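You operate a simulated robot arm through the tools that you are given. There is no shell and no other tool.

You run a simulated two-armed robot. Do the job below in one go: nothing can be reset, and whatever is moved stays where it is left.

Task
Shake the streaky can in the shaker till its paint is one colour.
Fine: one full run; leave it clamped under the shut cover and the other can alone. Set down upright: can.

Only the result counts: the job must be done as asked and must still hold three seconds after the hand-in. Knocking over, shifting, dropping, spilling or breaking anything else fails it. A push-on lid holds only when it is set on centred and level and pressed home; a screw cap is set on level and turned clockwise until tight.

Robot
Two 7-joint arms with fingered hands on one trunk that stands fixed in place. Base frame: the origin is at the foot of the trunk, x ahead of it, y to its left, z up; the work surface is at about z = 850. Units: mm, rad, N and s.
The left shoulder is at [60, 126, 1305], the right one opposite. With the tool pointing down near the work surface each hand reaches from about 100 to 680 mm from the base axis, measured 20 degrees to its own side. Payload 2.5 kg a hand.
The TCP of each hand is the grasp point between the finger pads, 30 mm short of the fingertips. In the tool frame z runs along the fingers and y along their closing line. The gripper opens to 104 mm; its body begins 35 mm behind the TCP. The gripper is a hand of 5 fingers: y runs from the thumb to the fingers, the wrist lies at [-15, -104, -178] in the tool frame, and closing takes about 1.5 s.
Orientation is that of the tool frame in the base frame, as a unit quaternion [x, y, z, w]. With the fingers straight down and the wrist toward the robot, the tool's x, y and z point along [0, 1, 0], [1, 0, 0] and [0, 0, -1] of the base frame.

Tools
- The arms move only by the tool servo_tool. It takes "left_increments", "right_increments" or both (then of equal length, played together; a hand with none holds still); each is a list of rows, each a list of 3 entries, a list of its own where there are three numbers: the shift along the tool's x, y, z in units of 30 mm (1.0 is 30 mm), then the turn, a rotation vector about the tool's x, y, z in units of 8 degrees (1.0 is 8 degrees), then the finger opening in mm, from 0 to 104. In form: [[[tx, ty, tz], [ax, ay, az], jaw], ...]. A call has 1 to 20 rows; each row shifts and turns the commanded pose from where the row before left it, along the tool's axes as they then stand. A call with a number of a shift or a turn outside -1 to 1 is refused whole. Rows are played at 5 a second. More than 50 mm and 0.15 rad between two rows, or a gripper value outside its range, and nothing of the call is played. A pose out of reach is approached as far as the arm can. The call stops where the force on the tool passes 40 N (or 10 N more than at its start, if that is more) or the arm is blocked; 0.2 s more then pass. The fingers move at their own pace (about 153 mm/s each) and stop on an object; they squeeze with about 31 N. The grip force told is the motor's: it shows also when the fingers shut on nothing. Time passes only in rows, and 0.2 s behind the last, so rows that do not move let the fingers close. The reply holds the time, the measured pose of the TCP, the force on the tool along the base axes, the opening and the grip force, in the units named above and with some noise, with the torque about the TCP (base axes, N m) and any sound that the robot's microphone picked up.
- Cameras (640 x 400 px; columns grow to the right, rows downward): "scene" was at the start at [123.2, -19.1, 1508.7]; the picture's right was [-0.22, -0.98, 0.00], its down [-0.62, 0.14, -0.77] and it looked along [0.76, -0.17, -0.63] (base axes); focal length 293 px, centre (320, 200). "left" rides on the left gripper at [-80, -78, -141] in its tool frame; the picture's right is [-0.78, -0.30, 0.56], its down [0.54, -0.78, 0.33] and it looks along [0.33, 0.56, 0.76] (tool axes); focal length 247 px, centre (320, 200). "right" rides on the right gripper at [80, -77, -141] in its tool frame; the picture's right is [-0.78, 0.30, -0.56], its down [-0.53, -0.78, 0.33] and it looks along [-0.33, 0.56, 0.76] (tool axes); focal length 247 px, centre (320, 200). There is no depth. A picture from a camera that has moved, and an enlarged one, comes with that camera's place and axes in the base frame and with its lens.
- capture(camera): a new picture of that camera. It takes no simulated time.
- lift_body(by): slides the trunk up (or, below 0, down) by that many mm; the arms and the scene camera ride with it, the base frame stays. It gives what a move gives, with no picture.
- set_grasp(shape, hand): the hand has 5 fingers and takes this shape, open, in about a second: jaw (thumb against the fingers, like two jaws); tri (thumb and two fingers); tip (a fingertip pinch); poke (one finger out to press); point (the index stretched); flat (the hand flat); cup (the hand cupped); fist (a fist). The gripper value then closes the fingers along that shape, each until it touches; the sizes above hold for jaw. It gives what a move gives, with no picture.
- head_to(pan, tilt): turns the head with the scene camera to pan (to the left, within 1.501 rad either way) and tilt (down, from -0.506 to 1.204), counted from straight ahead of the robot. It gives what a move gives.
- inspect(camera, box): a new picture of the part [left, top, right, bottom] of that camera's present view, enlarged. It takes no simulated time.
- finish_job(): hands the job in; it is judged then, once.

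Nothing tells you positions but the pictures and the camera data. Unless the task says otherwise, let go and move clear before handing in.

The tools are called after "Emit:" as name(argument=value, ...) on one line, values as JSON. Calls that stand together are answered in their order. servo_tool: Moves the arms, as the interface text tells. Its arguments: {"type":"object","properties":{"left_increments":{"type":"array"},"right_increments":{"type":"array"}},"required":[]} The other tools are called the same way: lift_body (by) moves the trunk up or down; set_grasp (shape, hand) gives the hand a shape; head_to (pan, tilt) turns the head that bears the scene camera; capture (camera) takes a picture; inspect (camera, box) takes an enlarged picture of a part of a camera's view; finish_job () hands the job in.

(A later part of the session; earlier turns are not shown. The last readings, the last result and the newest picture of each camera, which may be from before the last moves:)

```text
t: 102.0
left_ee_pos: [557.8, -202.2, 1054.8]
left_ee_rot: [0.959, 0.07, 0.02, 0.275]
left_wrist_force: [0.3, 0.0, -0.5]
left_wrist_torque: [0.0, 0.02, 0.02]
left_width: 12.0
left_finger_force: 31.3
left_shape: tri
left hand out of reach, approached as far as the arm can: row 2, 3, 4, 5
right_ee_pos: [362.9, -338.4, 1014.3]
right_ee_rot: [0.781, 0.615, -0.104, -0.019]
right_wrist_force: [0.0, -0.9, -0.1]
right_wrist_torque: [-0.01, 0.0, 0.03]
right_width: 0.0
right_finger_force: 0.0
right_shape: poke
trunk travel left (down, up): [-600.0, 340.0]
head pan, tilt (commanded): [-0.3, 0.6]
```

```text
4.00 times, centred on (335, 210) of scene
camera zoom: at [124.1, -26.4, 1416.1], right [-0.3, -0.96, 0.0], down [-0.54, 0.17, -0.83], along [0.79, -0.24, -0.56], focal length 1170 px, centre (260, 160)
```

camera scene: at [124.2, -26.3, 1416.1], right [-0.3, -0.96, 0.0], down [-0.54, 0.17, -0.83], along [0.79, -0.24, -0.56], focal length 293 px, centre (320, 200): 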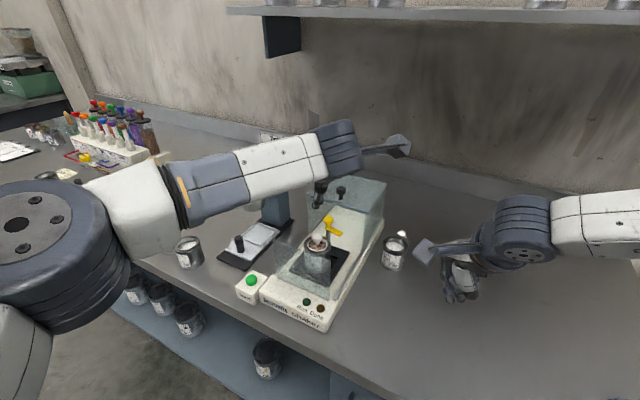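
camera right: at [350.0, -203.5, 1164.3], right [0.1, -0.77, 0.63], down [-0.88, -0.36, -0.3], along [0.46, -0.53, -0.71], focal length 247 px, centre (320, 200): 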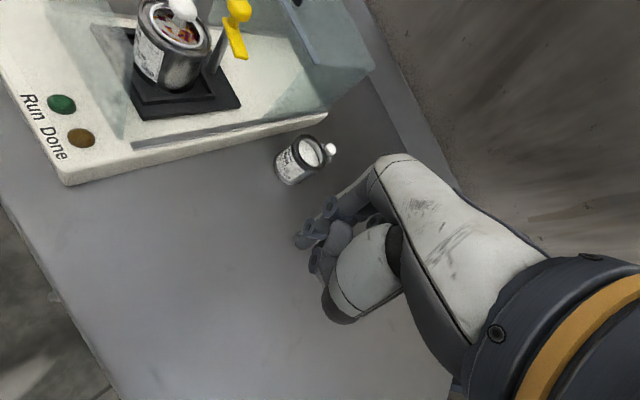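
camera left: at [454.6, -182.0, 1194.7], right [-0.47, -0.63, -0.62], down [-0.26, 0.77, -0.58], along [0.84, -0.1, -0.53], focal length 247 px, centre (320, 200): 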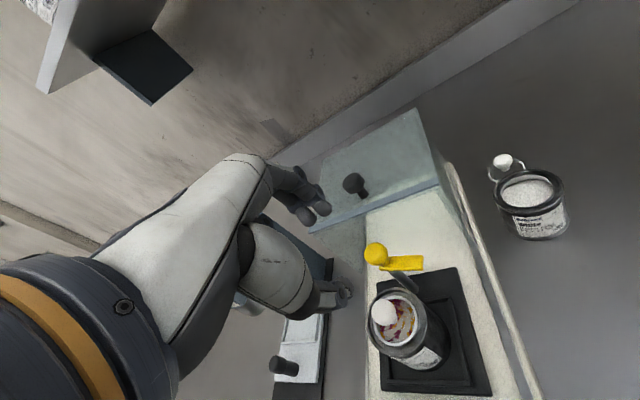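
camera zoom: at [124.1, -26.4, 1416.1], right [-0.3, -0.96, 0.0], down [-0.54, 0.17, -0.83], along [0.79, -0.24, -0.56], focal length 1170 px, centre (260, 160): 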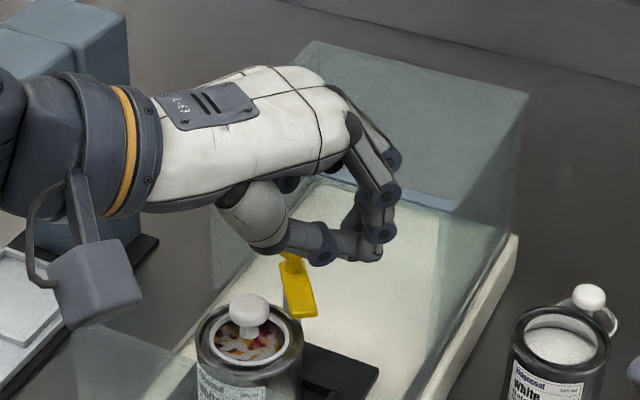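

The hand slipped off at its limit again, but the arm is at about 57° now. One more stroke of the same kind should finish it: I'll lift, turn back to the start angle and return to the ball.

Emit:
servo_tool(left_increments=[[[0, 0.44, -0.707], [0, 0, 0], 40], [[0, 0.44, -0.707], [0, 0, 0], 40], [[0, 0, 0], [0, 0.53, -0.848], 40], [[0, 0, 0], [0, 0.53, -0.848], 40], [[0, 0, 0], [0, 0.53, -0.848], 40], [[0, 0, 0], [0, 0.53, -0.848], 40], [[0, 0, 0], [0, 0.53, -0.848], 40], [[0, 0, 0], [0, 0.53, -0.848], 40], [[0, 0, 0], [0, 0.53, -0.848], 40], [[0, 0, 0], [0, 0.53, -0.848], 40], [[0, 0, 0], [0, 0, 0], 40]])

Emit:
capture(camera="left")

Emit:
inspect(camera="scene", box=[280, 150, 400, 290])

```text
t: 104.4
left_ee_pos: [558.4, -203.0, 1104.4]
left_ee_rot: [0.776, 0.568, 0.163, 0.223]
left_wrist_force: [-0.7, -0.1, 0.2]
left_wrist_torque: [0.03, -0.02, 0.0]
left_width: 39.7
left_finger_force: 0.1
left_shape: tri
right_ee_pos: [363.3, -339.7, 1015.0]
right_ee_rot: [0.781, 0.615, -0.105, -0.02]
right_wrist_force: [-0.9, 0.1, 0.6]
right_wrist_torque: [0.02, -0.04, 0.0]
right_width: 0.1
right_finger_force: 0.1
right_shape: poke
trunk travel left (down, up): [-600.0, 340.0]
head pan, tilt (commanded): [-0.3, 0.6]
```

```text
taken
camera left: at [400.5, -236.3, 1183.9], right [-0.19, -0.75, -0.63], down [-0.3, 0.66, -0.69], along [0.94, 0.05, -0.35], focal length 247 px, centre (320, 200)
```

left: 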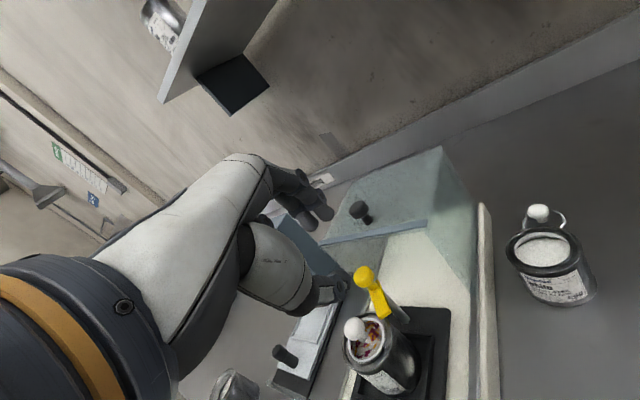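

```text
2.86 times, centred on (340, 220) of scene
camera zoom: at [124.3, -26.3, 1416.1], right [-0.3, -0.96, 0.0], down [-0.54, 0.17, -0.83], along [0.79, -0.24, -0.56], focal length 836 px, centre (263, 143)
```

zoom: 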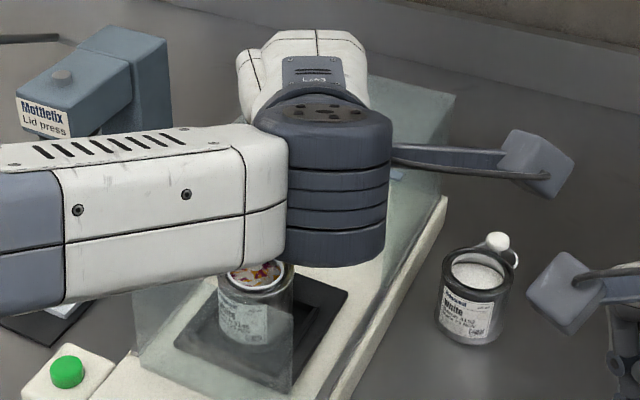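

Emit:
servo_tool(left_increments=[[[0.248, 0.216, 0.686], [0, 0, 0], 38], [[0.248, 0.216, 0.686], [0, 0, 0], 38], [[0.248, 0.216, 0.686], [0, 0, 0], 38], [[0, 0, 0], [0, 0, 0], 38]])

Emit:
inspect(camera="left", box=[240, 150, 460, 350])

```text
t: 105.4
left_ee_pos: [613.0, -197.2, 1064.0]
left_ee_rot: [0.777, 0.566, 0.164, 0.223]
left_wrist_force: [-0.7, -0.1, 0.5]
left_wrist_torque: [0.02, 0.03, 0.03]
left_width: 38.1
left_finger_force: 0.1
left_shape: tri
right_ee_pos: [362.8, -339.0, 1015.3]
right_ee_rot: [0.781, 0.616, -0.104, -0.02]
right_wrist_force: [-0.3, 0.5, 0.2]
right_wrist_torque: [0.02, 0.03, 0.01]
right_width: 0.0
right_finger_force: 0.0
right_shape: poke
trunk travel left (down, up): [-600.0, 340.0]
head pan, tilt (commanded): [-0.3, 0.6]
```

```text
2.00 times, centred on (350, 250) of left
camera zoom: at [454.1, -229.4, 1142.9], right [-0.19, -0.75, -0.63], down [-0.3, 0.66, -0.69], along [0.94, 0.05, -0.35], focal length 494 px, centre (260, 100)
```

zoom: 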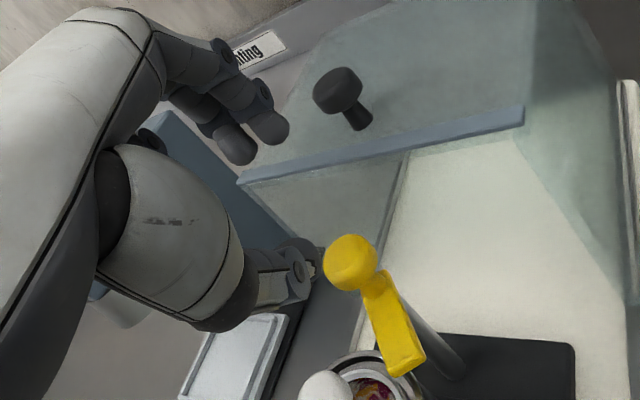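

Emit:
servo_tool(left_increments=[[[0, -0.204, 0.324], [0, 0, 0], 38], [[0, -0.204, 0.324], [0, 0, 0], 38], [[0, -0.204, 0.324], [0, 0, 0], 38], [[0, -0.204, 0.324], [0, 0, 0], 38], [[0, 0, 0], [0, 0, 0], 38]])

Emit:
inspect(camera="left", box=[240, 150, 460, 350])

```text
t: 106.6
left_ee_pos: [612.5, -196.2, 1017.6]
left_ee_rot: [0.776, 0.567, 0.163, 0.222]
left_wrist_force: [0.4, -0.4, -0.9]
left_wrist_torque: [0.0, 0.03, -0.01]
left_width: 38.2
left_finger_force: 0.2
left_shape: tri
right_ee_pos: [362.2, -338.8, 1015.5]
right_ee_rot: [0.781, 0.615, -0.104, -0.021]
right_wrist_force: [-0.8, 0.6, -0.8]
right_wrist_torque: [0.0, 0.01, -0.01]
right_width: 0.1
right_finger_force: 0.0
right_shape: poke
trunk travel left (down, up): [-600.0, 340.0]
head pan, tilt (commanded): [-0.3, 0.6]
```

```text
2.00 times, centred on (350, 250) of left
camera zoom: at [454.2, -229.1, 1095.5], right [-0.19, -0.75, -0.63], down [-0.3, 0.66, -0.69], along [0.94, 0.05, -0.35], focal length 494 px, centre (260, 100)
```

zoom: 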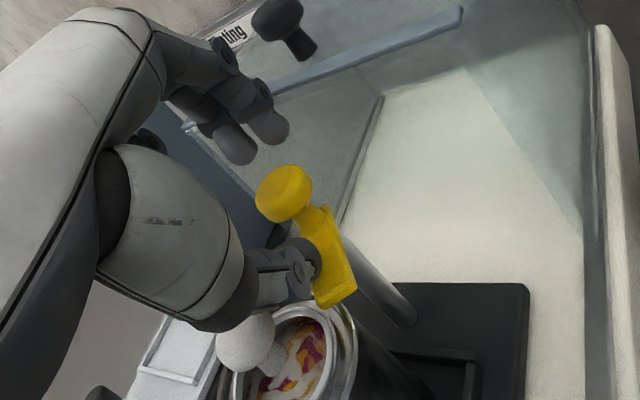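

Emit:
servo_tool(left_increments=[[[0, 0, 0], [0, 0, 0], 20], [[0, 0, 0], [0, 0, 0], 5], [[0, 0, 0], [0, 0, 0], 0], [[0, 0, 0], [0, 0, 0], 0], [[0, 0, 0], [0, 0, 0], 0], [[0, 0, 0], [0, 0, 0], 0]])

Emit:
inspect(camera="left", box=[240, 150, 460, 350])

```text
t: 108.0
left_ee_pos: [611.7, -196.4, 1017.9]
left_ee_rot: [0.776, 0.567, 0.164, 0.222]
left_wrist_force: [-3.9, 2.5, 1.3]
left_wrist_torque: [-0.02, 0.01, 0.0]
left_width: 14.2
left_finger_force: 31.6
left_shape: tri
right_ee_pos: [362.7, -340.3, 1015.4]
right_ee_rot: [0.781, 0.615, -0.104, -0.019]
right_wrist_force: [-0.3, 0.0, 0.4]
right_wrist_torque: [0.0, 0.03, -0.01]
right_width: 0.1
right_finger_force: 0.1
right_shape: poke
trunk travel left (down, up): [-600.0, 340.0]
head pan, tilt (commanded): [-0.3, 0.6]
```

```text
2.00 times, centred on (350, 250) of left
camera zoom: at [453.6, -228.9, 1096.0], right [-0.19, -0.75, -0.63], down [-0.3, 0.66, -0.69], along [0.94, 0.05, -0.35], focal length 494 px, centre (260, 100)
```

zoom: 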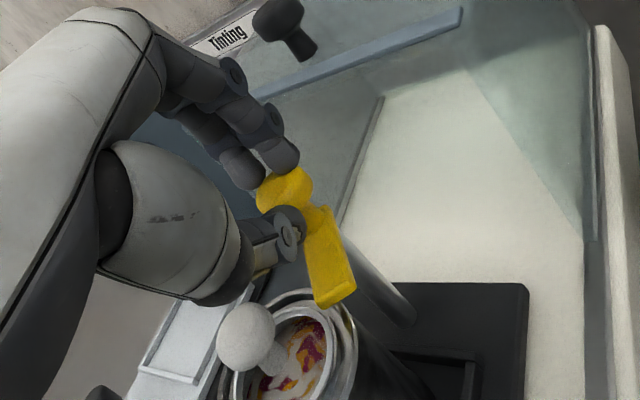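

Firmly gripped again. Now the final stroke of about 36°, in two parts so I can watch the arm come over the rim.

Emit:
servo_tool(left_increments=[[[0.048, 0, 0], [0, -0.3975, 0.636], 0], [[0.048, 0, 0], [0, -0.3975, 0.636], 0], [[0.048, 0, 0], [0, -0.3975, 0.636], 0], [[0.048, 0, 0], [0, -0.3975, 0.636], 0], [[0, 0, 0], [0, 0, 0], 0]])

Emit:
inspect(camera="left", box=[240, 150, 460, 350])

Emit:
inspect(camera="scene", box=[280, 160, 400, 280])

```text
t: 109.2
left_ee_pos: [614.2, -192.0, 1017.0]
left_ee_rot: [0.878, 0.391, 0.114, 0.252]
left_wrist_force: [-0.6, 3.9, -0.2]
left_wrist_torque: [0.01, -0.02, 0.03]
left_width: 14.2
left_finger_force: 30.7
left_shape: tri
right_ee_pos: [361.3, -338.0, 1015.1]
right_ee_rot: [0.781, 0.615, -0.105, -0.019]
right_wrist_force: [-0.3, 0.0, 0.3]
right_wrist_torque: [0.0, 0.0, 0.01]
right_width: 0.0
right_finger_force: 0.0
right_shape: poke
trunk travel left (down, up): [-600.0, 340.0]
head pan, tilt (commanded): [-0.3, 0.6]
```

```text
2.00 times, centred on (350, 250) of left
camera zoom: at [456.3, -156.8, 1096.0], right [-0.48, -0.61, -0.63], down [0.0, 0.72, -0.69], along [0.88, -0.33, -0.35], focal length 494 px, centre (260, 100)
```

zoom: 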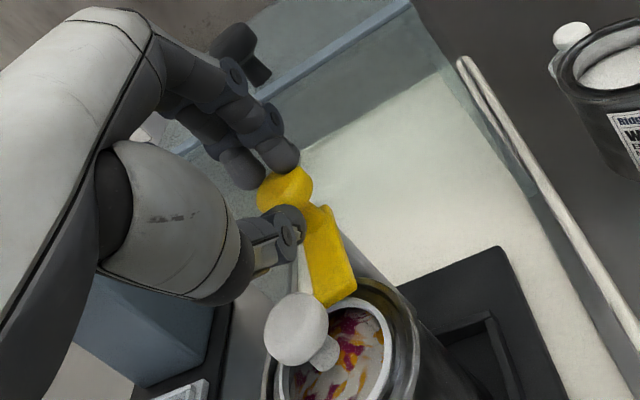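

```text
3.33 times, centred on (340, 220) of scene
camera zoom: at [124.1, -26.1, 1416.1], right [-0.3, -0.96, 0.0], down [-0.54, 0.17, -0.83], along [0.79, -0.24, -0.56], focal length 975 px, centre (253, 133)
```

zoom: 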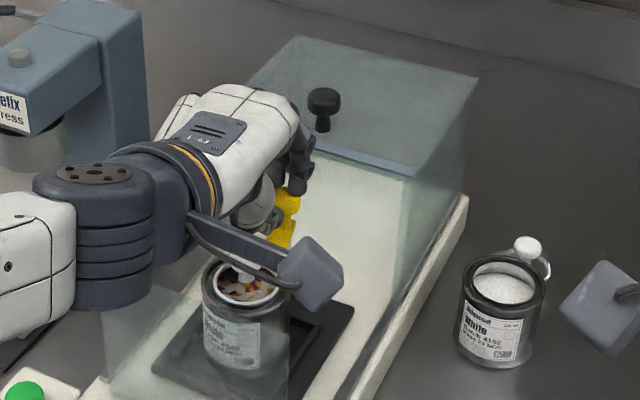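

The arm slides over the rim freely, at about 81° now. Two more small rows to bring it to 90°.

Emit:
servo_tool(left_increments=[[[0.04, 0, 0], [0, -0.33, 0.53], 0], [[0.04, 0, 0], [0, -0.33, 0.53], 0], [[0, 0, 0], [0, 0, 0], 0]])

Emit:
inspect(camera="left", box=[240, 150, 460, 350])

Emit:
inspect(camera="scene", box=[280, 160, 400, 280])

```text
t: 110.0
left_ee_pos: [615.5, -190.0, 1016.7]
left_ee_rot: [0.908, 0.315, 0.091, 0.261]
left_wrist_force: [-2.4, 4.7, 0.5]
left_wrist_torque: [0.07, 0.01, 0.05]
left_width: 14.0
left_finger_force: 30.9
left_shape: tri
right_ee_pos: [362.4, -339.7, 1015.1]
right_ee_rot: [0.781, 0.616, -0.104, -0.019]
right_wrist_force: [0.7, -0.8, -0.2]
right_wrist_torque: [-0.02, -0.05, 0.02]
right_width: 0.3
right_finger_force: 0.0
right_shape: poke
trunk travel left (down, up): [-600.0, 340.0]
head pan, tilt (commanded): [-0.3, 0.6]
```

```text
2.00 times, centred on (350, 250) of left
camera zoom: at [466.7, -128.2, 1096.3], right [-0.58, -0.51, -0.63], down [0.12, 0.71, -0.69], along [0.8, -0.48, -0.35], focal length 494 px, centre (260, 100)
```

zoom: 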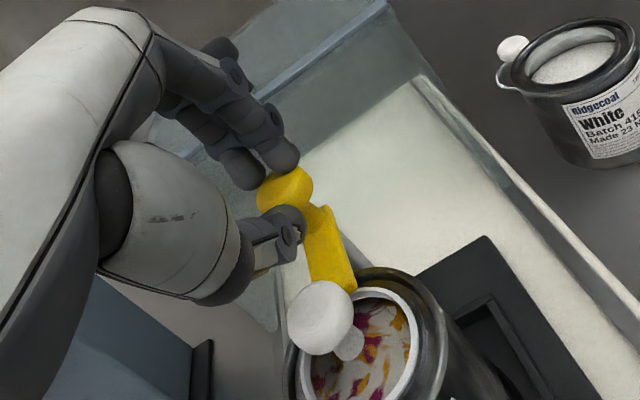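

```text
3.33 times, centred on (340, 220) of scene
camera zoom: at [124.1, -25.9, 1416.1], right [-0.3, -0.96, 0.0], down [-0.54, 0.17, -0.83], along [0.79, -0.24, -0.56], focal length 975 px, centre (253, 133)
```

zoom: 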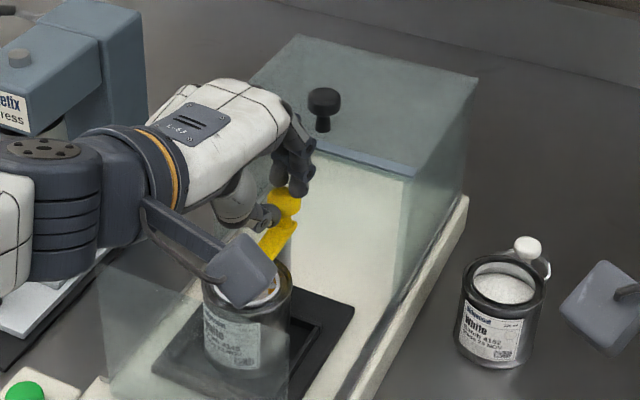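

The arm should be near 90° now. I'll release, lift clear and check the clamp's position over the rim.

Emit:
servo_tool(left_increments=[[[0, 0, 0], [0, 0, 0], 38], [[0, 0, 0], [0, 0, 0], 38], [[0, 0.265, -0.424], [0, 0, 0], 38], [[0, 0.265, -0.424], [0, 0, 0], 38], [[0, 0.265, -0.424], [0, 0, 0], 38], [[0, 0.265, -0.424], [0, 0, 0], 38], [[0, -0.5, -0.8], [0, 0, 0], 38], [[0, -0.5, -0.8], [0, 0, 0], 38], [[0, -0.7, -0.6], [0, 0, 0], 38], [[0, -0.7, -0.6], [0, 0, 0], 38], [[0, 0, 0], [0, 0, 0], 38]])

Emit:
capture(camera="left")

Emit:
inspect(camera="scene", box=[270, 160, 400, 290])

```text
t: 112.4
left_ee_pos: [553.5, -106.8, 1111.5]
left_ee_rot: [0.908, 0.315, 0.093, 0.26]
left_wrist_force: [-0.5, -0.1, 0.4]
left_wrist_torque: [0.0, 0.01, 0.01]
left_width: 37.7
left_finger_force: 0.1
left_shape: tri
right_ee_pos: [363.6, -339.4, 1014.8]
right_ee_rot: [0.781, 0.616, -0.104, -0.02]
right_wrist_force: [0.1, -0.5, 0.2]
right_wrist_torque: [0.01, 0.0, 0.0]
right_width: 0.0
right_finger_force: 0.0
right_shape: poke
trunk travel left (down, up): [-600.0, 340.0]
head pan, tilt (commanded): [-0.3, 0.6]
```

```text
taken
camera left: at [402.8, -45.3, 1189.9], right [-0.58, -0.51, -0.63], down [0.12, 0.71, -0.69], along [0.81, -0.48, -0.35], focal length 247 px, centre (320, 200)
```

left: 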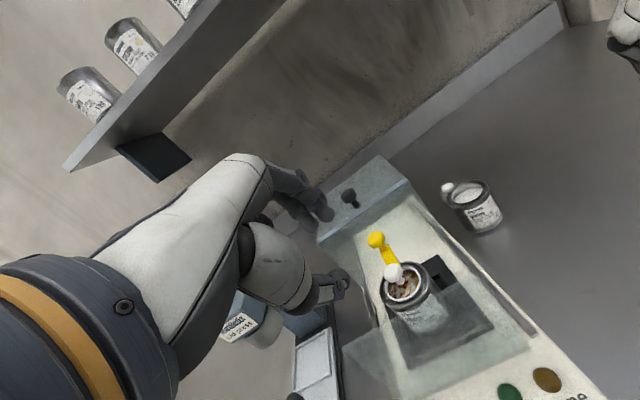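

```text
3.08 times, centred on (335, 225) of scene
camera zoom: at [124.3, -26.6, 1416.1], right [-0.3, -0.96, 0.0], down [-0.54, 0.17, -0.82], along [0.79, -0.24, -0.57], focal length 900 px, centre (274, 123)
```

zoom: 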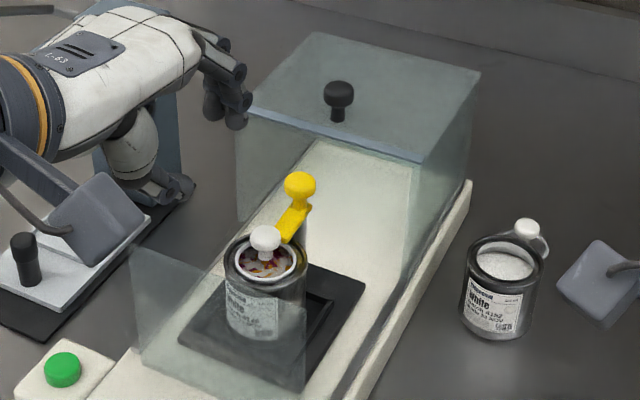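

The yellow arm now points forward over the can. I'll zoom in from both cameras to verify the angle and whether it bears on the rim.

Emit:
inspect(camera="scene", box=[315, 200, 365, 250])

Emit:
inspect(camera="left", box=[350, 220, 450, 320])

Emit:
inspect(camera="left", box=[310, 150, 560, 400])

```text
8.00 times, centred on (340, 225) of scene
camera zoom: at [124.3, -26.6, 1416.1], right [-0.3, -0.96, 0.0], down [-0.54, 0.17, -0.82], along [0.79, -0.24, -0.57], focal length 2341 px, centre (160, 0)
```

zoom: 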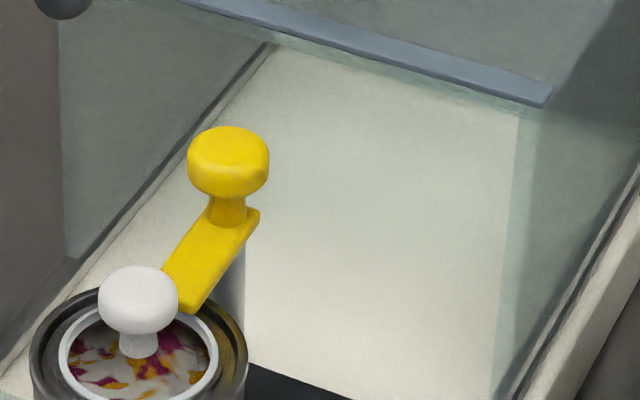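

```text
4.00 times, centred on (400, 270) of left
camera zoom: at [402.8, -45.3, 1189.9], right [-0.58, -0.51, -0.63], down [0.12, 0.71, -0.69], along [0.81, -0.48, -0.35], focal length 988 px, centre (0, -80)
```

zoom: 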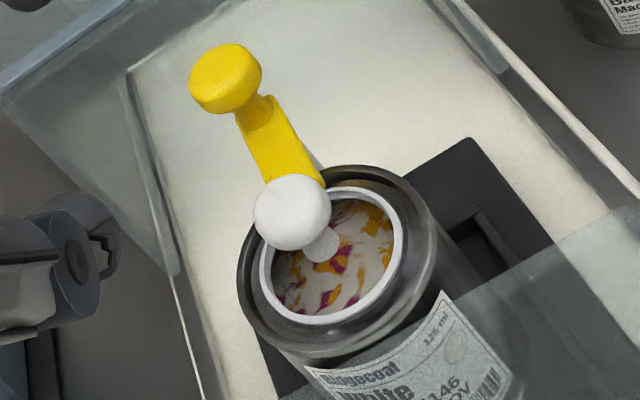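

```text
1.60 times, centred on (435, 275) of left
camera zoom: at [402.8, -45.3, 1189.9], right [-0.58, -0.51, -0.63], down [0.12, 0.71, -0.69], along [0.81, -0.48, -0.35], focal length 395 px, centre (136, 80)
```

zoom: 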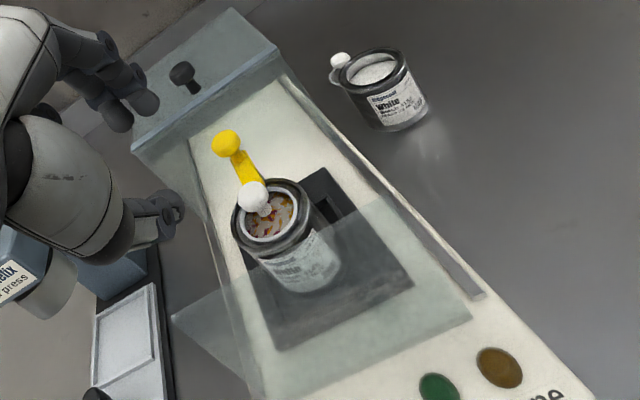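

From the edges' slope the arm is at about 87°. I'll check the view from the right camera too, to judge the gap between arm and rim.

Emit:
capture(camera="right")

Emit:
inspect(camera="left", box=[365, 225, 425, 285])

```text
taken
camera right: at [332.7, -230.6, 1153.7], right [0.22, -0.77, 0.6], down [-0.92, -0.36, -0.13], along [0.32, -0.53, -0.79], focal length 247 px, centre (320, 200)
```

right: 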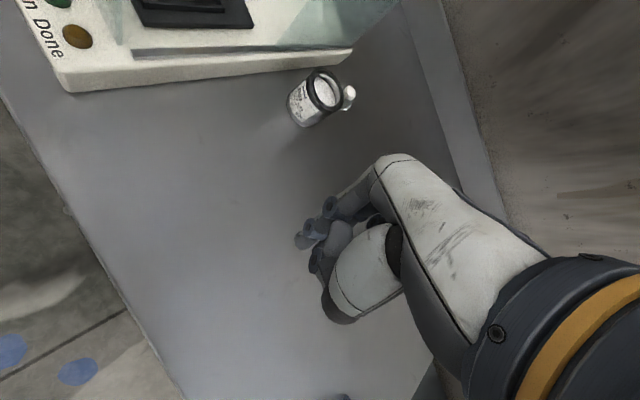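

```text
6.67 times, centred on (395, 255) of left
camera zoom: at [402.8, -45.3, 1189.9], right [-0.58, -0.51, -0.63], down [0.12, 0.71, -0.69], along [0.81, -0.48, -0.35], focal length 1646 px, centre (-180, -167)
```

zoom: 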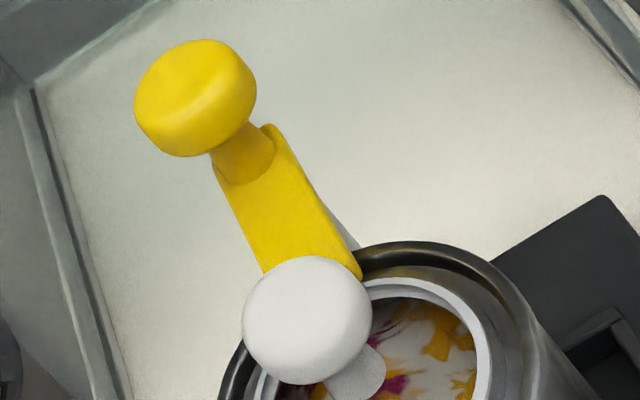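

The arm end is over the rim at about 88°. To be sure it is fully home against its stop, I'll grip the ball once more and turn a little further.

Emit:
servo_tool(left_increments=[[[0, 0, 0], [0, 0.497, -0.795], 38], [[0, 0, 0], [0, 0.497, -0.795], 38], [[-0.186, 0.398, 0.638], [0, 0, 0], 38], [[-0.186, 0.398, 0.638], [0, 0, 0], 38], [[-0.186, 0.398, 0.638], [0, 0, 0], 38], [[-0.186, 0.398, 0.638], [0, 0, 0], 38], [[-0.186, 0.398, 0.638], [0, 0, 0], 38], [[0, 0, 0], [0, 0, 0], 38]])

Emit:
inspect(camera="left", box=[240, 150, 460, 350])

```text
t: 114.2
left_ee_pos: [614.0, -191.8, 1060.5]
left_ee_rot: [0.859, 0.431, 0.125, 0.247]
left_wrist_force: [-0.3, 0.0, 0.2]
left_wrist_torque: [-0.03, 0.03, 0.02]
left_width: 37.9
left_finger_force: 0.1
left_shape: tri
right_ee_pos: [363.3, -338.8, 1015.5]
right_ee_rot: [0.781, 0.615, -0.104, -0.02]
right_wrist_force: [-0.1, -0.8, -0.8]
right_wrist_torque: [0.02, -0.03, 0.01]
right_width: 0.0
right_finger_force: 0.0
right_shape: poke
trunk travel left (down, up): [-600.0, 340.0]
head pan, tilt (commanded): [-0.3, 0.6]
```

```text
2.00 times, centred on (350, 250) of left
camera zoom: at [454.1, -171.2, 1139.5], right [-0.43, -0.65, -0.63], down [-0.07, 0.72, -0.69], along [0.9, -0.25, -0.35], focal length 494 px, centre (260, 100)
```

zoom: 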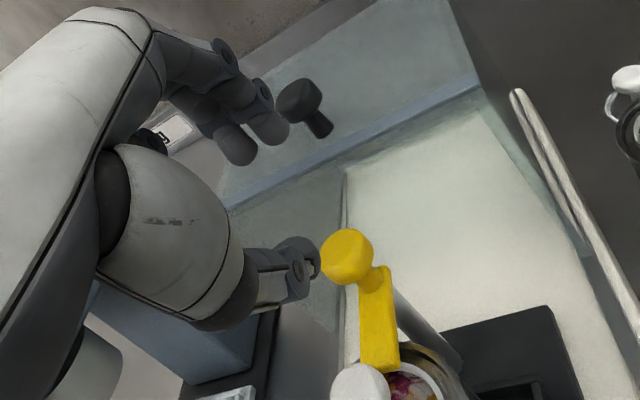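

Emit:
servo_tool(left_increments=[[[0, -0.199, 0.318], [0, 0, 0], 38], [[0, -0.199, 0.318], [0, 0, 0], 38], [[0, -0.199, 0.318], [0, 0, 0], 38], [[0, -0.185, 0.3], [0, 0, 0], 38], [[0, 0, 0], [0, 0, 0], 20], [[0, 0, 0], [0, 0, 0], 5], [[0, 0, 0], [0, 0, 0], 0], [[0, 0, 0], [0, 0, 0], 0], [[0, 0, 0], [0, 0, 0], 0], [[0, 0, 0], [0, 0, 0], 0]])

Emit:
inspect(camera="left", box=[240, 150, 460, 350])

```text
t: 116.4
left_ee_pos: [614.9, -190.8, 1016.7]
left_ee_rot: [0.859, 0.431, 0.124, 0.246]
left_wrist_force: [-2.5, 2.7, 0.4]
left_wrist_torque: [0.03, -0.04, -0.02]
left_width: 12.8
left_finger_force: 30.9
left_shape: tri
right_ee_pos: [362.2, -338.8, 1015.8]
right_ee_rot: [0.781, 0.616, -0.104, -0.019]
right_wrist_force: [-0.6, 0.8, 0.6]
right_wrist_torque: [0.01, 0.02, -0.04]
right_width: 0.1
right_finger_force: 0.1
right_shape: poke
trunk travel left (down, up): [-600.0, 340.0]
head pan, tilt (commanded): [-0.3, 0.6]
```

```text
2.00 times, centred on (350, 250) of left
camera zoom: at [454.7, -169.7, 1096.5], right [-0.43, -0.65, -0.63], down [-0.07, 0.72, -0.69], along [0.9, -0.25, -0.35], focal length 494 px, centre (260, 100)
```

zoom: 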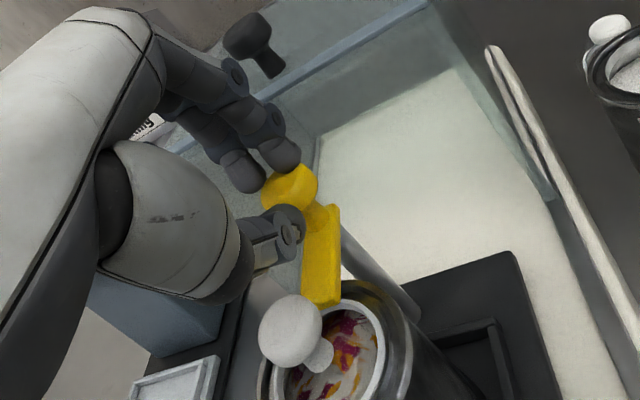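

Emit:
servo_tool(left_increments=[[[0.032, 0, 0], [0, -0.265, 0.424], 0], [[0.032, 0, 0], [0, -0.265, 0.424], 0], [[0.032, 0, 0], [0, -0.265, 0.424], 0], [[0, 0, 0], [0, 0, 0], 0]])

Emit:
inspect(camera="left", box=[240, 150, 460, 350])

```text
t: 117.4
left_ee_pos: [616.6, -187.3, 1017.5]
left_ee_rot: [0.899, 0.339, 0.099, 0.257]
left_wrist_force: [0.4, 4.7, 3.3]
left_wrist_torque: [0.0, -0.11, 0.07]
left_width: 12.5
left_finger_force: 31.1
left_shape: tri
right_ee_pos: [362.8, -338.6, 1015.6]
right_ee_rot: [0.781, 0.615, -0.105, -0.019]
right_wrist_force: [-0.1, -0.1, -0.1]
right_wrist_torque: [0.06, -0.02, 0.01]
right_width: 0.0
right_finger_force: 0.0
right_shape: poke
trunk travel left (down, up): [-600.0, 340.0]
head pan, tilt (commanded): [-0.3, 0.6]
```

```text
2.00 times, centred on (350, 250) of left
camera zoom: at [464.5, -133.7, 1095.9], right [-0.55, -0.55, -0.63], down [0.09, 0.72, -0.69], along [0.83, -0.44, -0.35], focal length 494 px, centre (260, 100)
```

zoom: 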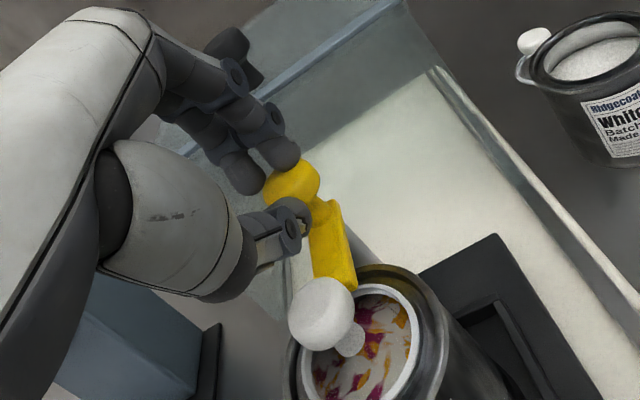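

The hand turned 12° while the arm stayed put, so the arm is against its stop and the can is clamped. I'll release and retreat the left hand to the left.

Emit:
servo_tool(left_increments=[[[0, 0, 0], [0, 0, 0], 38], [[0, 0, 0], [0, 0, 0], 38], [[0, 0.265, -0.424], [0, 0, 0], 38], [[0, 0.265, -0.424], [0, 0, 0], 38], [[0, 0.265, -0.424], [0, 0, 0], 38], [[0, 0.265, -0.424], [0, 0, 0], 38], [[0.231, -0.633, -0.713], [0, 0, 0], 38], [[0.231, -0.633, -0.713], [0, 0, 0], 38], [[0.231, -0.633, -0.713], [0, 0, 0], 38], [[0.231, -0.633, -0.713], [0, 0, 0], 38], [[0.231, -0.633, -0.713], [0, 0, 0], 38], [[0.231, -0.633, -0.713], [0, 0, 0], 38], [[0.231, -0.633, -0.713], [0, 0, 0], 38], [[0.231, -0.633, -0.713], [0, 0, 0], 38], [[0.231, -0.633, -0.713], [0, 0, 0], 38], [[0, 0, 0], [0, 0, 0], 38]])

Emit:
capture(camera="scene")

Emit:
inspect(camera="scene", box=[280, 180, 400, 300])

Emit:
capture(camera="left")

```text
t: 120.8
left_ee_pos: [500.4, 38.8, 1147.3]
left_ee_rot: [0.9, 0.339, 0.098, 0.258]
left_wrist_force: [-0.3, -0.1, 0.2]
left_wrist_torque: [-0.02, -0.01, 0.03]
left_width: 37.6
left_finger_force: 0.0
left_shape: tri
right_ee_pos: [363.3, -339.6, 1014.9]
right_ee_rot: [0.781, 0.616, -0.104, -0.021]
right_wrist_force: [0.3, 0.1, 0.7]
right_wrist_torque: [-0.01, -0.03, 0.02]
right_width: 0.0
right_finger_force: 0.0
right_shape: poke
trunk travel left (down, up): [-600.0, 340.0]
head pan, tilt (commanded): [-0.3, 0.6]
```

```text
taken
camera scene: at [124.3, -26.6, 1416.1], right [-0.3, -0.96, 0.0], down [-0.54, 0.17, -0.82], along [0.79, -0.24, -0.57], focal length 293 px, centre (320, 200)
```

scene: 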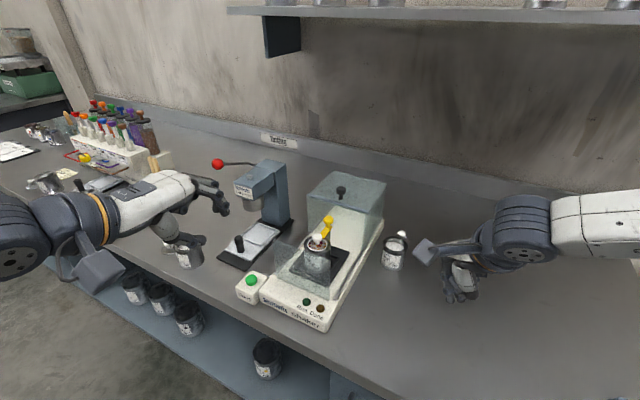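

```text
3.33 times, centred on (340, 240) of scene
camera zoom: at [124.3, -26.6, 1416.1], right [-0.3, -0.96, 0.0], down [-0.54, 0.17, -0.82], along [0.79, -0.24, -0.57], focal length 975 px, centre (253, 67)
```

zoom: 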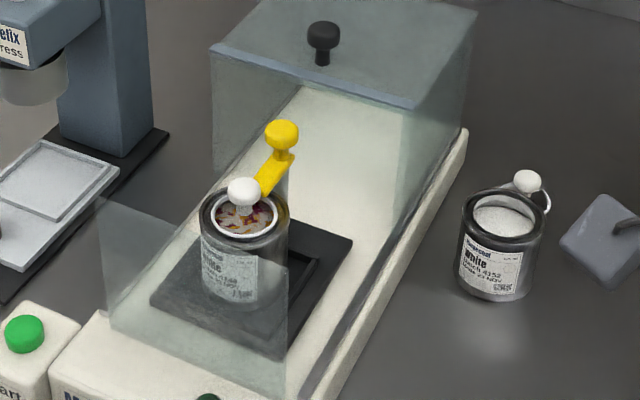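

```text
taken
camera left: at [347.6, 92.6, 1226.9], right [-0.55, -0.54, -0.63], down [0.08, 0.72, -0.69], along [0.83, -0.44, -0.35], focal length 247 px, centre (320, 200)
```

left: 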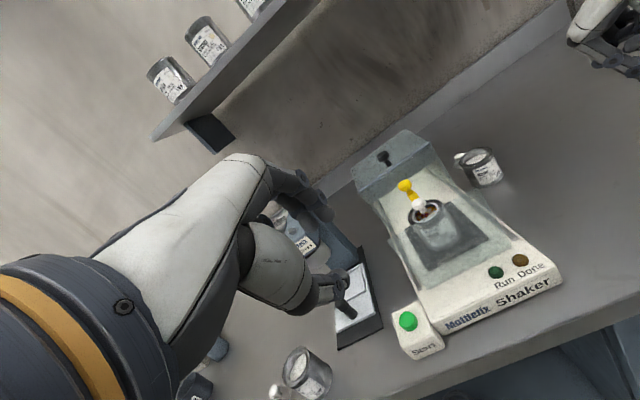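

The clamp arm lies over the rim and the left hand is clear. Now for the cover: its knob is far out, so I'll prepare the right arm. First, a small test motion upward to check how it behaves.

Emit:
servo_tool(right_increments=[[[-0.1, -0.1, -0.6], [0, 0, 0], 104], [[-0.1, -0.1, -0.6], [0, 0, 0], 104], [[0, 0, 0], [0, 0, 0], 104]])

Emit:
set_grasp(shape="tri", hand="right")

```text
t: 121.5
left_ee_pos: [500.7, 38.2, 1147.3]
left_ee_rot: [0.899, 0.339, 0.098, 0.258]
left_wrist_force: [0.1, -0.6, 0.2]
left_wrist_torque: [0.0, 0.0, -0.03]
left_width: 37.8
left_finger_force: 0.1
left_shape: tri
right_ee_pos: [335.7, -338.3, 1008.8]
right_ee_rot: [0.771, 0.614, -0.156, -0.071]
right_wrist_force: [0.6, 0.0, -0.4]
right_wrist_torque: [-0.02, 0.0, -0.01]
right_width: 0.0
right_finger_force: 0.0
right_shape: poke
trunk travel left (down, up): [-600.0, 340.0]
head pan, tilt (commanded): [-0.3, 0.6]
stopped in row 3 (right hand): the arm was blocked; the commanded pose is now the measured one
```

```text
t: 122.4
left_ee_pos: [500.1, 38.4, 1148.1]
left_ee_rot: [0.899, 0.339, 0.098, 0.258]
left_wrist_force: [0.5, 0.8, 0.3]
left_wrist_torque: [-0.02, -0.01, 0.01]
left_width: 37.7
left_finger_force: 0.0
left_shape: tri
right_ee_pos: [336.9, -339.0, 1008.6]
right_ee_rot: [0.772, 0.613, -0.154, -0.071]
right_wrist_force: [-0.1, 0.4, -0.7]
right_wrist_torque: [0.01, 0.01, 0.02]
right_width: 103.7
right_finger_force: 0.1
right_shape: tri
trunk travel left (down, up): [-600.0, 340.0]
head pan, tilt (commanded): [-0.3, 0.6]
```

The right arm keeps drifting toward another fold when commanded. I'll look at it before going on.

Emit:
head_to(pan=-0.95, tilt=0.5)

Emit:
capture(camera="scene")

Emit:
capture(camera="right")

```text
t: 123.5
left_ee_pos: [501.1, 40.2, 1149.0]
left_ee_rot: [0.899, 0.339, 0.098, 0.258]
left_wrist_force: [0.1, 0.2, 0.0]
left_wrist_torque: [0.01, 0.0, -0.01]
left_width: 37.8
left_finger_force: 0.0
left_shape: tri
right_ee_pos: [336.1, -337.6, 1008.6]
right_ee_rot: [0.772, 0.613, -0.154, -0.071]
right_wrist_force: [-0.1, -0.3, 0.7]
right_wrist_torque: [-0.01, 0.02, -0.02]
right_width: 103.8
right_finger_force: 0.0
right_shape: tri
trunk travel left (down, up): [-600.0, 340.0]
head pan, tilt (commanded): [-0.949, 0.499]
```

```text
taken
camera scene: at [92.8, -74.2, 1425.2], right [-0.81, -0.58, 0.0], down [-0.28, 0.39, -0.88], along [0.51, -0.71, -0.48], focal length 293 px, centre (320, 200)
```

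scene: 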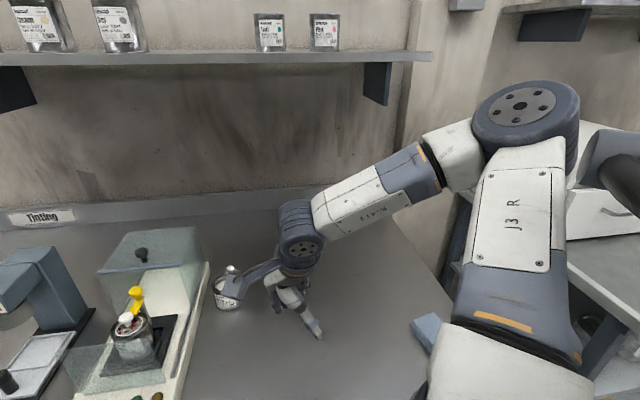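

```text
taken
camera right: at [327.3, -231.9, 1152.4], right [0.3, -0.78, 0.55], down [-0.93, -0.36, 0.0], along [0.2, -0.52, -0.83], focal length 247 px, centre (320, 200)
```

right: 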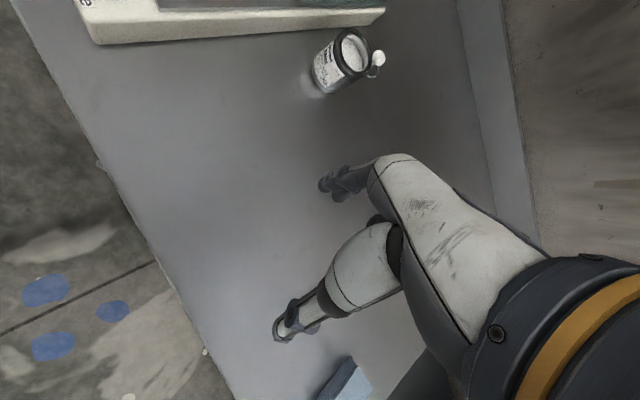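

The right arm is folded elbow-high and cannot stretch out well. The left arm with the wrist pitched can reach the cover knob with its fingers hooked behind it, which is ideal for pulling, so I'll bring the left hand around toward the knob.

Emit:
head_to(pan=-0.3, tilt=0.55)

Emit:
servo_tool(left_increments=[[[0, 0, 0], [0, 0.3975, -0.636], 50], [[0, 0, 0], [-0.75, 0, 0], 50], [[-0.262, 0.627, 0.56], [0, 0, 0], 50], [[-0.262, 0.627, 0.56], [0, 0, 0], 50], [[-0.262, 0.627, 0.56], [0, 0, 0], 50], [[-0.262, 0.627, 0.56], [0, 0, 0], 50], [[-0.262, 0.627, 0.56], [0, 0, 0], 50], [[-0.262, 0.627, 0.56], [0, 0, 0], 50], [[-0.262, 0.627, 0.56], [0, 0, 0], 50], [[0, 0, 0], [0, 0, 0], 50]])

Emit:
capture(camera="left")

Emit:
capture(camera="scene")

```text
t: 124.5
left_ee_pos: [501.3, 39.0, 1148.9]
left_ee_rot: [0.9, 0.338, 0.098, 0.257]
left_wrist_force: [-1.1, 0.3, 0.6]
left_wrist_torque: [-0.03, 0.01, -0.03]
left_width: 37.8
left_finger_force: 0.1
left_shape: tri
right_ee_pos: [337.2, -338.9, 1008.7]
right_ee_rot: [0.772, 0.613, -0.154, -0.071]
right_wrist_force: [-0.2, -0.9, -0.5]
right_wrist_torque: [0.01, -0.02, 0.03]
right_width: 103.9
right_finger_force: 0.1
right_shape: tri
trunk travel left (down, up): [-600.0, 340.0]
head pan, tilt (commanded): [-0.3, 0.55]
```

```text
t: 126.7
left_ee_pos: [591.7, -122.7, 1137.4]
left_ee_rot: [0.866, 0.379, 0.132, 0.298]
left_wrist_force: [-0.5, 0.7, 0.3]
left_wrist_torque: [0.0, -0.02, -0.02]
left_width: 49.7
left_finger_force: 0.1
left_shape: tri
right_ee_pos: [336.5, -337.7, 1009.0]
right_ee_rot: [0.772, 0.613, -0.154, -0.071]
right_wrist_force: [-0.9, 0.3, 1.0]
right_wrist_torque: [0.01, 0.01, -0.02]
right_width: 104.1
right_finger_force: 0.0
right_shape: tri
trunk travel left (down, up): [-600.0, 340.0]
head pan, tilt (commanded): [-0.3, 0.55]
```

```text
taken
camera left: at [428.8, -80.1, 1202.0], right [-0.44, -0.64, -0.62], down [0.06, 0.67, -0.74], along [0.89, -0.37, -0.26], focal length 247 px, centre (320, 200)
```

left: 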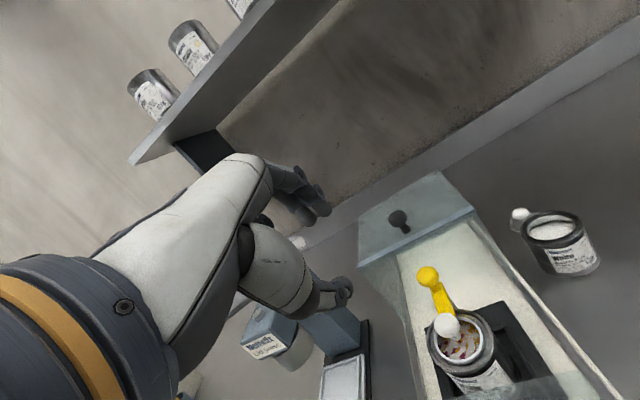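

```text
taken
camera scene: at [125.5, -26.7, 1420.6], right [-0.3, -0.96, 0.0], down [-0.5, 0.15, -0.85], along [0.81, -0.25, -0.52], focal length 293 px, centre (320, 200)
```

scene: 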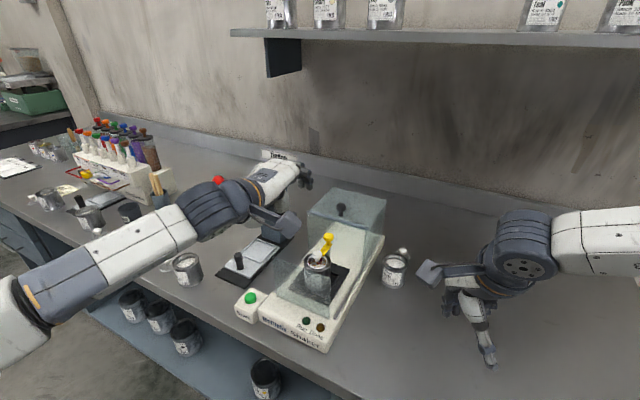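

Emit:
servo_tool(left_increments=[[[-0.247, 0.542, 0.739], [0, 0, 0], 50], [[-0.247, 0.542, 0.739], [0, 0, 0], 50], [[-0.247, 0.542, 0.739], [0, 0, 0], 50], [[-0.247, 0.542, 0.739], [0, 0, 0], 50], [[-0.247, 0.542, 0.739], [0, 0, 0], 50], [[0, 0, 0], [0, 0, 0], 50]])

Emit:
capture(camera="left")

Emit:
inspect(camera="scene", box=[260, 140, 420, 280])

```text
t: 128.1
left_ee_pos: [646.1, -213.5, 1105.1]
left_ee_rot: [0.862, 0.385, 0.136, 0.3]
left_wrist_force: [0.2, 0.7, -0.2]
left_wrist_torque: [0.0, 0.01, 0.01]
left_width: 49.6
left_finger_force: 0.1
left_shape: tri
left hand out of reach, approached as far as the arm can: row 4, 5
right_ee_pos: [336.2, -339.4, 1008.5]
right_ee_rot: [0.772, 0.613, -0.154, -0.071]
right_wrist_force: [0.9, -0.3, -0.2]
right_wrist_torque: [-0.05, 0.01, 0.02]
right_width: 103.9
right_finger_force: 0.1
right_shape: tri
trunk travel left (down, up): [-600.0, 340.0]
head pan, tilt (commanded): [-0.3, 0.55]
```

```text
taken
camera left: at [483.8, -173.3, 1168.6], right [-0.43, -0.65, -0.62], down [0.06, 0.67, -0.74], along [0.9, -0.36, -0.25], focal length 247 px, centre (320, 200)
```

left: 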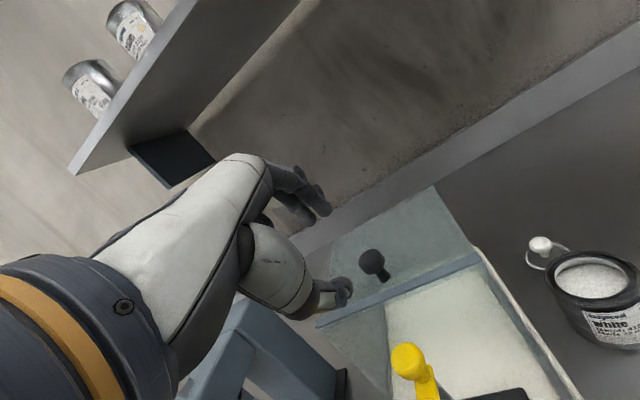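

```text
2.86 times, centred on (340, 210) of scene
camera zoom: at [125.5, -26.9, 1420.6], right [-0.3, -0.96, 0.0], down [-0.5, 0.15, -0.85], along [0.81, -0.25, -0.52], focal length 836 px, centre (263, 171)
```

zoom: 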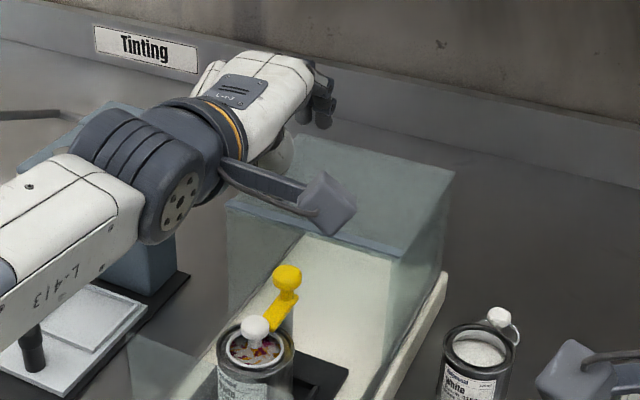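

The left arm stops about 30 mm short: it is simply at full stretch. The right shoulder is much nearer the knob, so I need the right arm in a better fold. I'll retract the left hand and raise the trunk to give the right arm room to unfold.

Emit:
servo_tool(left_increments=[[[0.32, -0.607, -0.732], [0, 0, 0], 50], [[0.32, -0.607, -0.732], [0, 0, 0], 50], [[0.32, -0.607, -0.732], [0, 0, 0], 50], [[0.32, -0.607, -0.732], [0, 0, 0], 50], [[0.32, -0.607, -0.732], [0, 0, 0], 50], [[0.32, -0.607, -0.732], [0, 0, 0], 50], [[0.32, -0.607, -0.732], [0, 0, 0], 50], [[0.32, -0.607, -0.732], [0, 0, 0], 50], [[0.32, -0.607, -0.732], [0, 0, 0], 50], [[0, 0, 0], [0, 0, 0], 50]])

Emit:
lift_body(by=180)

Emit:
servo_tool(right_increments=[[[0, 0.3, 0], [0, 0, 0], 104], [[0, 0.3, 0], [0, 0, 0], 104], [[0, 0.3, 0], [0, 0, 0], 104], [[0, 0, 0], [0, 0, 0], 104]])

Emit:
head_to(pan=-0.8, tilt=0.55)

Emit:
capture(camera="scene")

```text
t: 130.3
left_ee_pos: [520.5, 21.0, 1160.7]
left_ee_rot: [0.866, 0.379, 0.131, 0.298]
left_wrist_force: [0.6, -0.2, -0.3]
left_wrist_torque: [-0.01, 0.0, -0.01]
left_width: 49.6
left_finger_force: 0.0
left_shape: tri
right_ee_pos: [336.0, -338.3, 1008.9]
right_ee_rot: [0.772, 0.613, -0.154, -0.071]
right_wrist_force: [0.2, -0.7, -0.2]
right_wrist_torque: [-0.01, -0.03, 0.04]
right_width: 103.8
right_finger_force: 0.1
right_shape: tri
trunk travel left (down, up): [-600.0, 340.0]
head pan, tilt (commanded): [-0.3, 0.55]
```

```text
t: 132.3
left_ee_pos: [519.7, 20.1, 1340.4]
left_ee_rot: [0.866, 0.379, 0.133, 0.299]
left_wrist_force: [0.3, -0.3, 0.2]
left_wrist_torque: [0.05, 0.01, -0.04]
left_width: 49.7
left_finger_force: 0.0
left_shape: tri
right_ee_pos: [337.2, -337.4, 1188.9]
right_ee_rot: [0.772, 0.613, -0.153, -0.07]
right_wrist_force: [0.9, -0.3, 0.0]
right_wrist_torque: [-0.03, -0.04, 0.0]
right_width: 103.8
right_finger_force: 0.0
right_shape: tri
trunk travel left (down, up): [-780.0, 160.0]
head pan, tilt (commanded): [-0.3, 0.55]
```

```text
t: 133.3
left_ee_pos: [520.6, 20.3, 1340.2]
left_ee_rot: [0.866, 0.379, 0.132, 0.299]
left_wrist_force: [-0.2, 0.2, -0.2]
left_wrist_torque: [0.0, 0.01, -0.02]
left_width: 49.6
left_finger_force: 0.0
left_shape: tri
right_ee_pos: [363.1, -344.6, 1182.5]
right_ee_rot: [0.773, 0.612, -0.153, -0.067]
right_wrist_force: [0.6, 0.3, 0.6]
right_wrist_torque: [0.03, 0.01, -0.03]
right_width: 104.0
right_finger_force: 0.0
right_shape: tri
trunk travel left (down, up): [-780.0, 160.0]
head pan, tilt (commanded): [-0.3, 0.55]
```

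```text
t: 134.2
left_ee_pos: [521.1, 20.7, 1340.4]
left_ee_rot: [0.867, 0.378, 0.131, 0.298]
left_wrist_force: [-0.7, 0.3, -0.3]
left_wrist_torque: [0.01, -0.01, -0.02]
left_width: 49.6
left_finger_force: 0.0
left_shape: tri
right_ee_pos: [363.0, -345.3, 1183.2]
right_ee_rot: [0.771, 0.614, -0.154, -0.069]
right_wrist_force: [-0.5, 0.1, 0.7]
right_wrist_torque: [0.04, 0.02, 0.01]
right_width: 103.8
right_finger_force: 0.0
right_shape: tri
trunk travel left (down, up): [-780.0, 160.0]
head pan, tilt (commanded): [-0.799, 0.55]
```

```text
taken
camera scene: at [102.5, -64.6, 1600.6], right [-0.72, -0.7, 0.0], down [-0.36, 0.37, -0.85], along [0.59, -0.61, -0.52], focal length 293 px, centre (320, 200)
```

scene: 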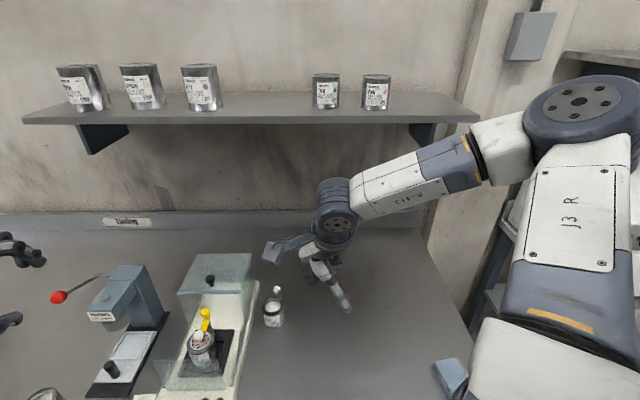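

The right arm obeys again. I'll bring it forward and pitch its fingers up step by step so it points outward.

Emit:
servo_tool(right_increments=[[[0.43, 0.62, -0.38], [0, 0, 0], 60], [[0.43, 0.62, -0.38], [0, 0, 0], 60], [[0.43, 0.62, -0.38], [0, 0, 0], 60], [[0.43, 0.62, -0.38], [0, 0, 0], 60], [[0.43, 0.62, -0.38], [0, 0, 0], 60], [[0, 0, 0], [-0.9, 0, 0], 60], [[0, 0, 0], [-0.9, 0, 0], 60], [[0, 0, 0], [-0.9, 0, 0], 60], [[0, 0, 0], [-0.9, 0, 0], 60], [[0, 0, 0], [-0.9, 0, 0], 60], [[0, 0, 0], [0, 0, 0], 60]])

Emit:
capture(camera="scene")

```text
t: 136.6
left_ee_pos: [521.6, 20.9, 1340.7]
left_ee_rot: [0.866, 0.378, 0.131, 0.298]
left_wrist_force: [-0.7, 0.1, 0.4]
left_wrist_torque: [-0.02, 0.0, 0.0]
left_width: 49.6
left_finger_force: 0.1
left_shape: tri
right_ee_pos: [479.1, -300.1, 1199.1]
right_ee_rot: [0.756, 0.63, 0.044, 0.172]
right_wrist_force: [0.2, 1.0, -0.5]
right_wrist_torque: [0.01, -0.03, -0.03]
right_width: 60.3
right_finger_force: 0.1
right_shape: tri
trunk travel left (down, up): [-780.0, 160.0]
head pan, tilt (commanded): [-0.799, 0.55]
```

```text
taken
camera scene: at [102.5, -64.4, 1600.6], right [-0.72, -0.7, 0.0], down [-0.36, 0.37, -0.85], along [0.59, -0.61, -0.52], focal length 293 px, centre (320, 200)
```

scene: 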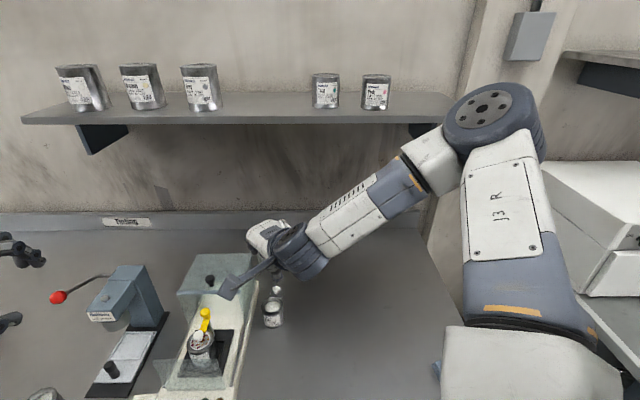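

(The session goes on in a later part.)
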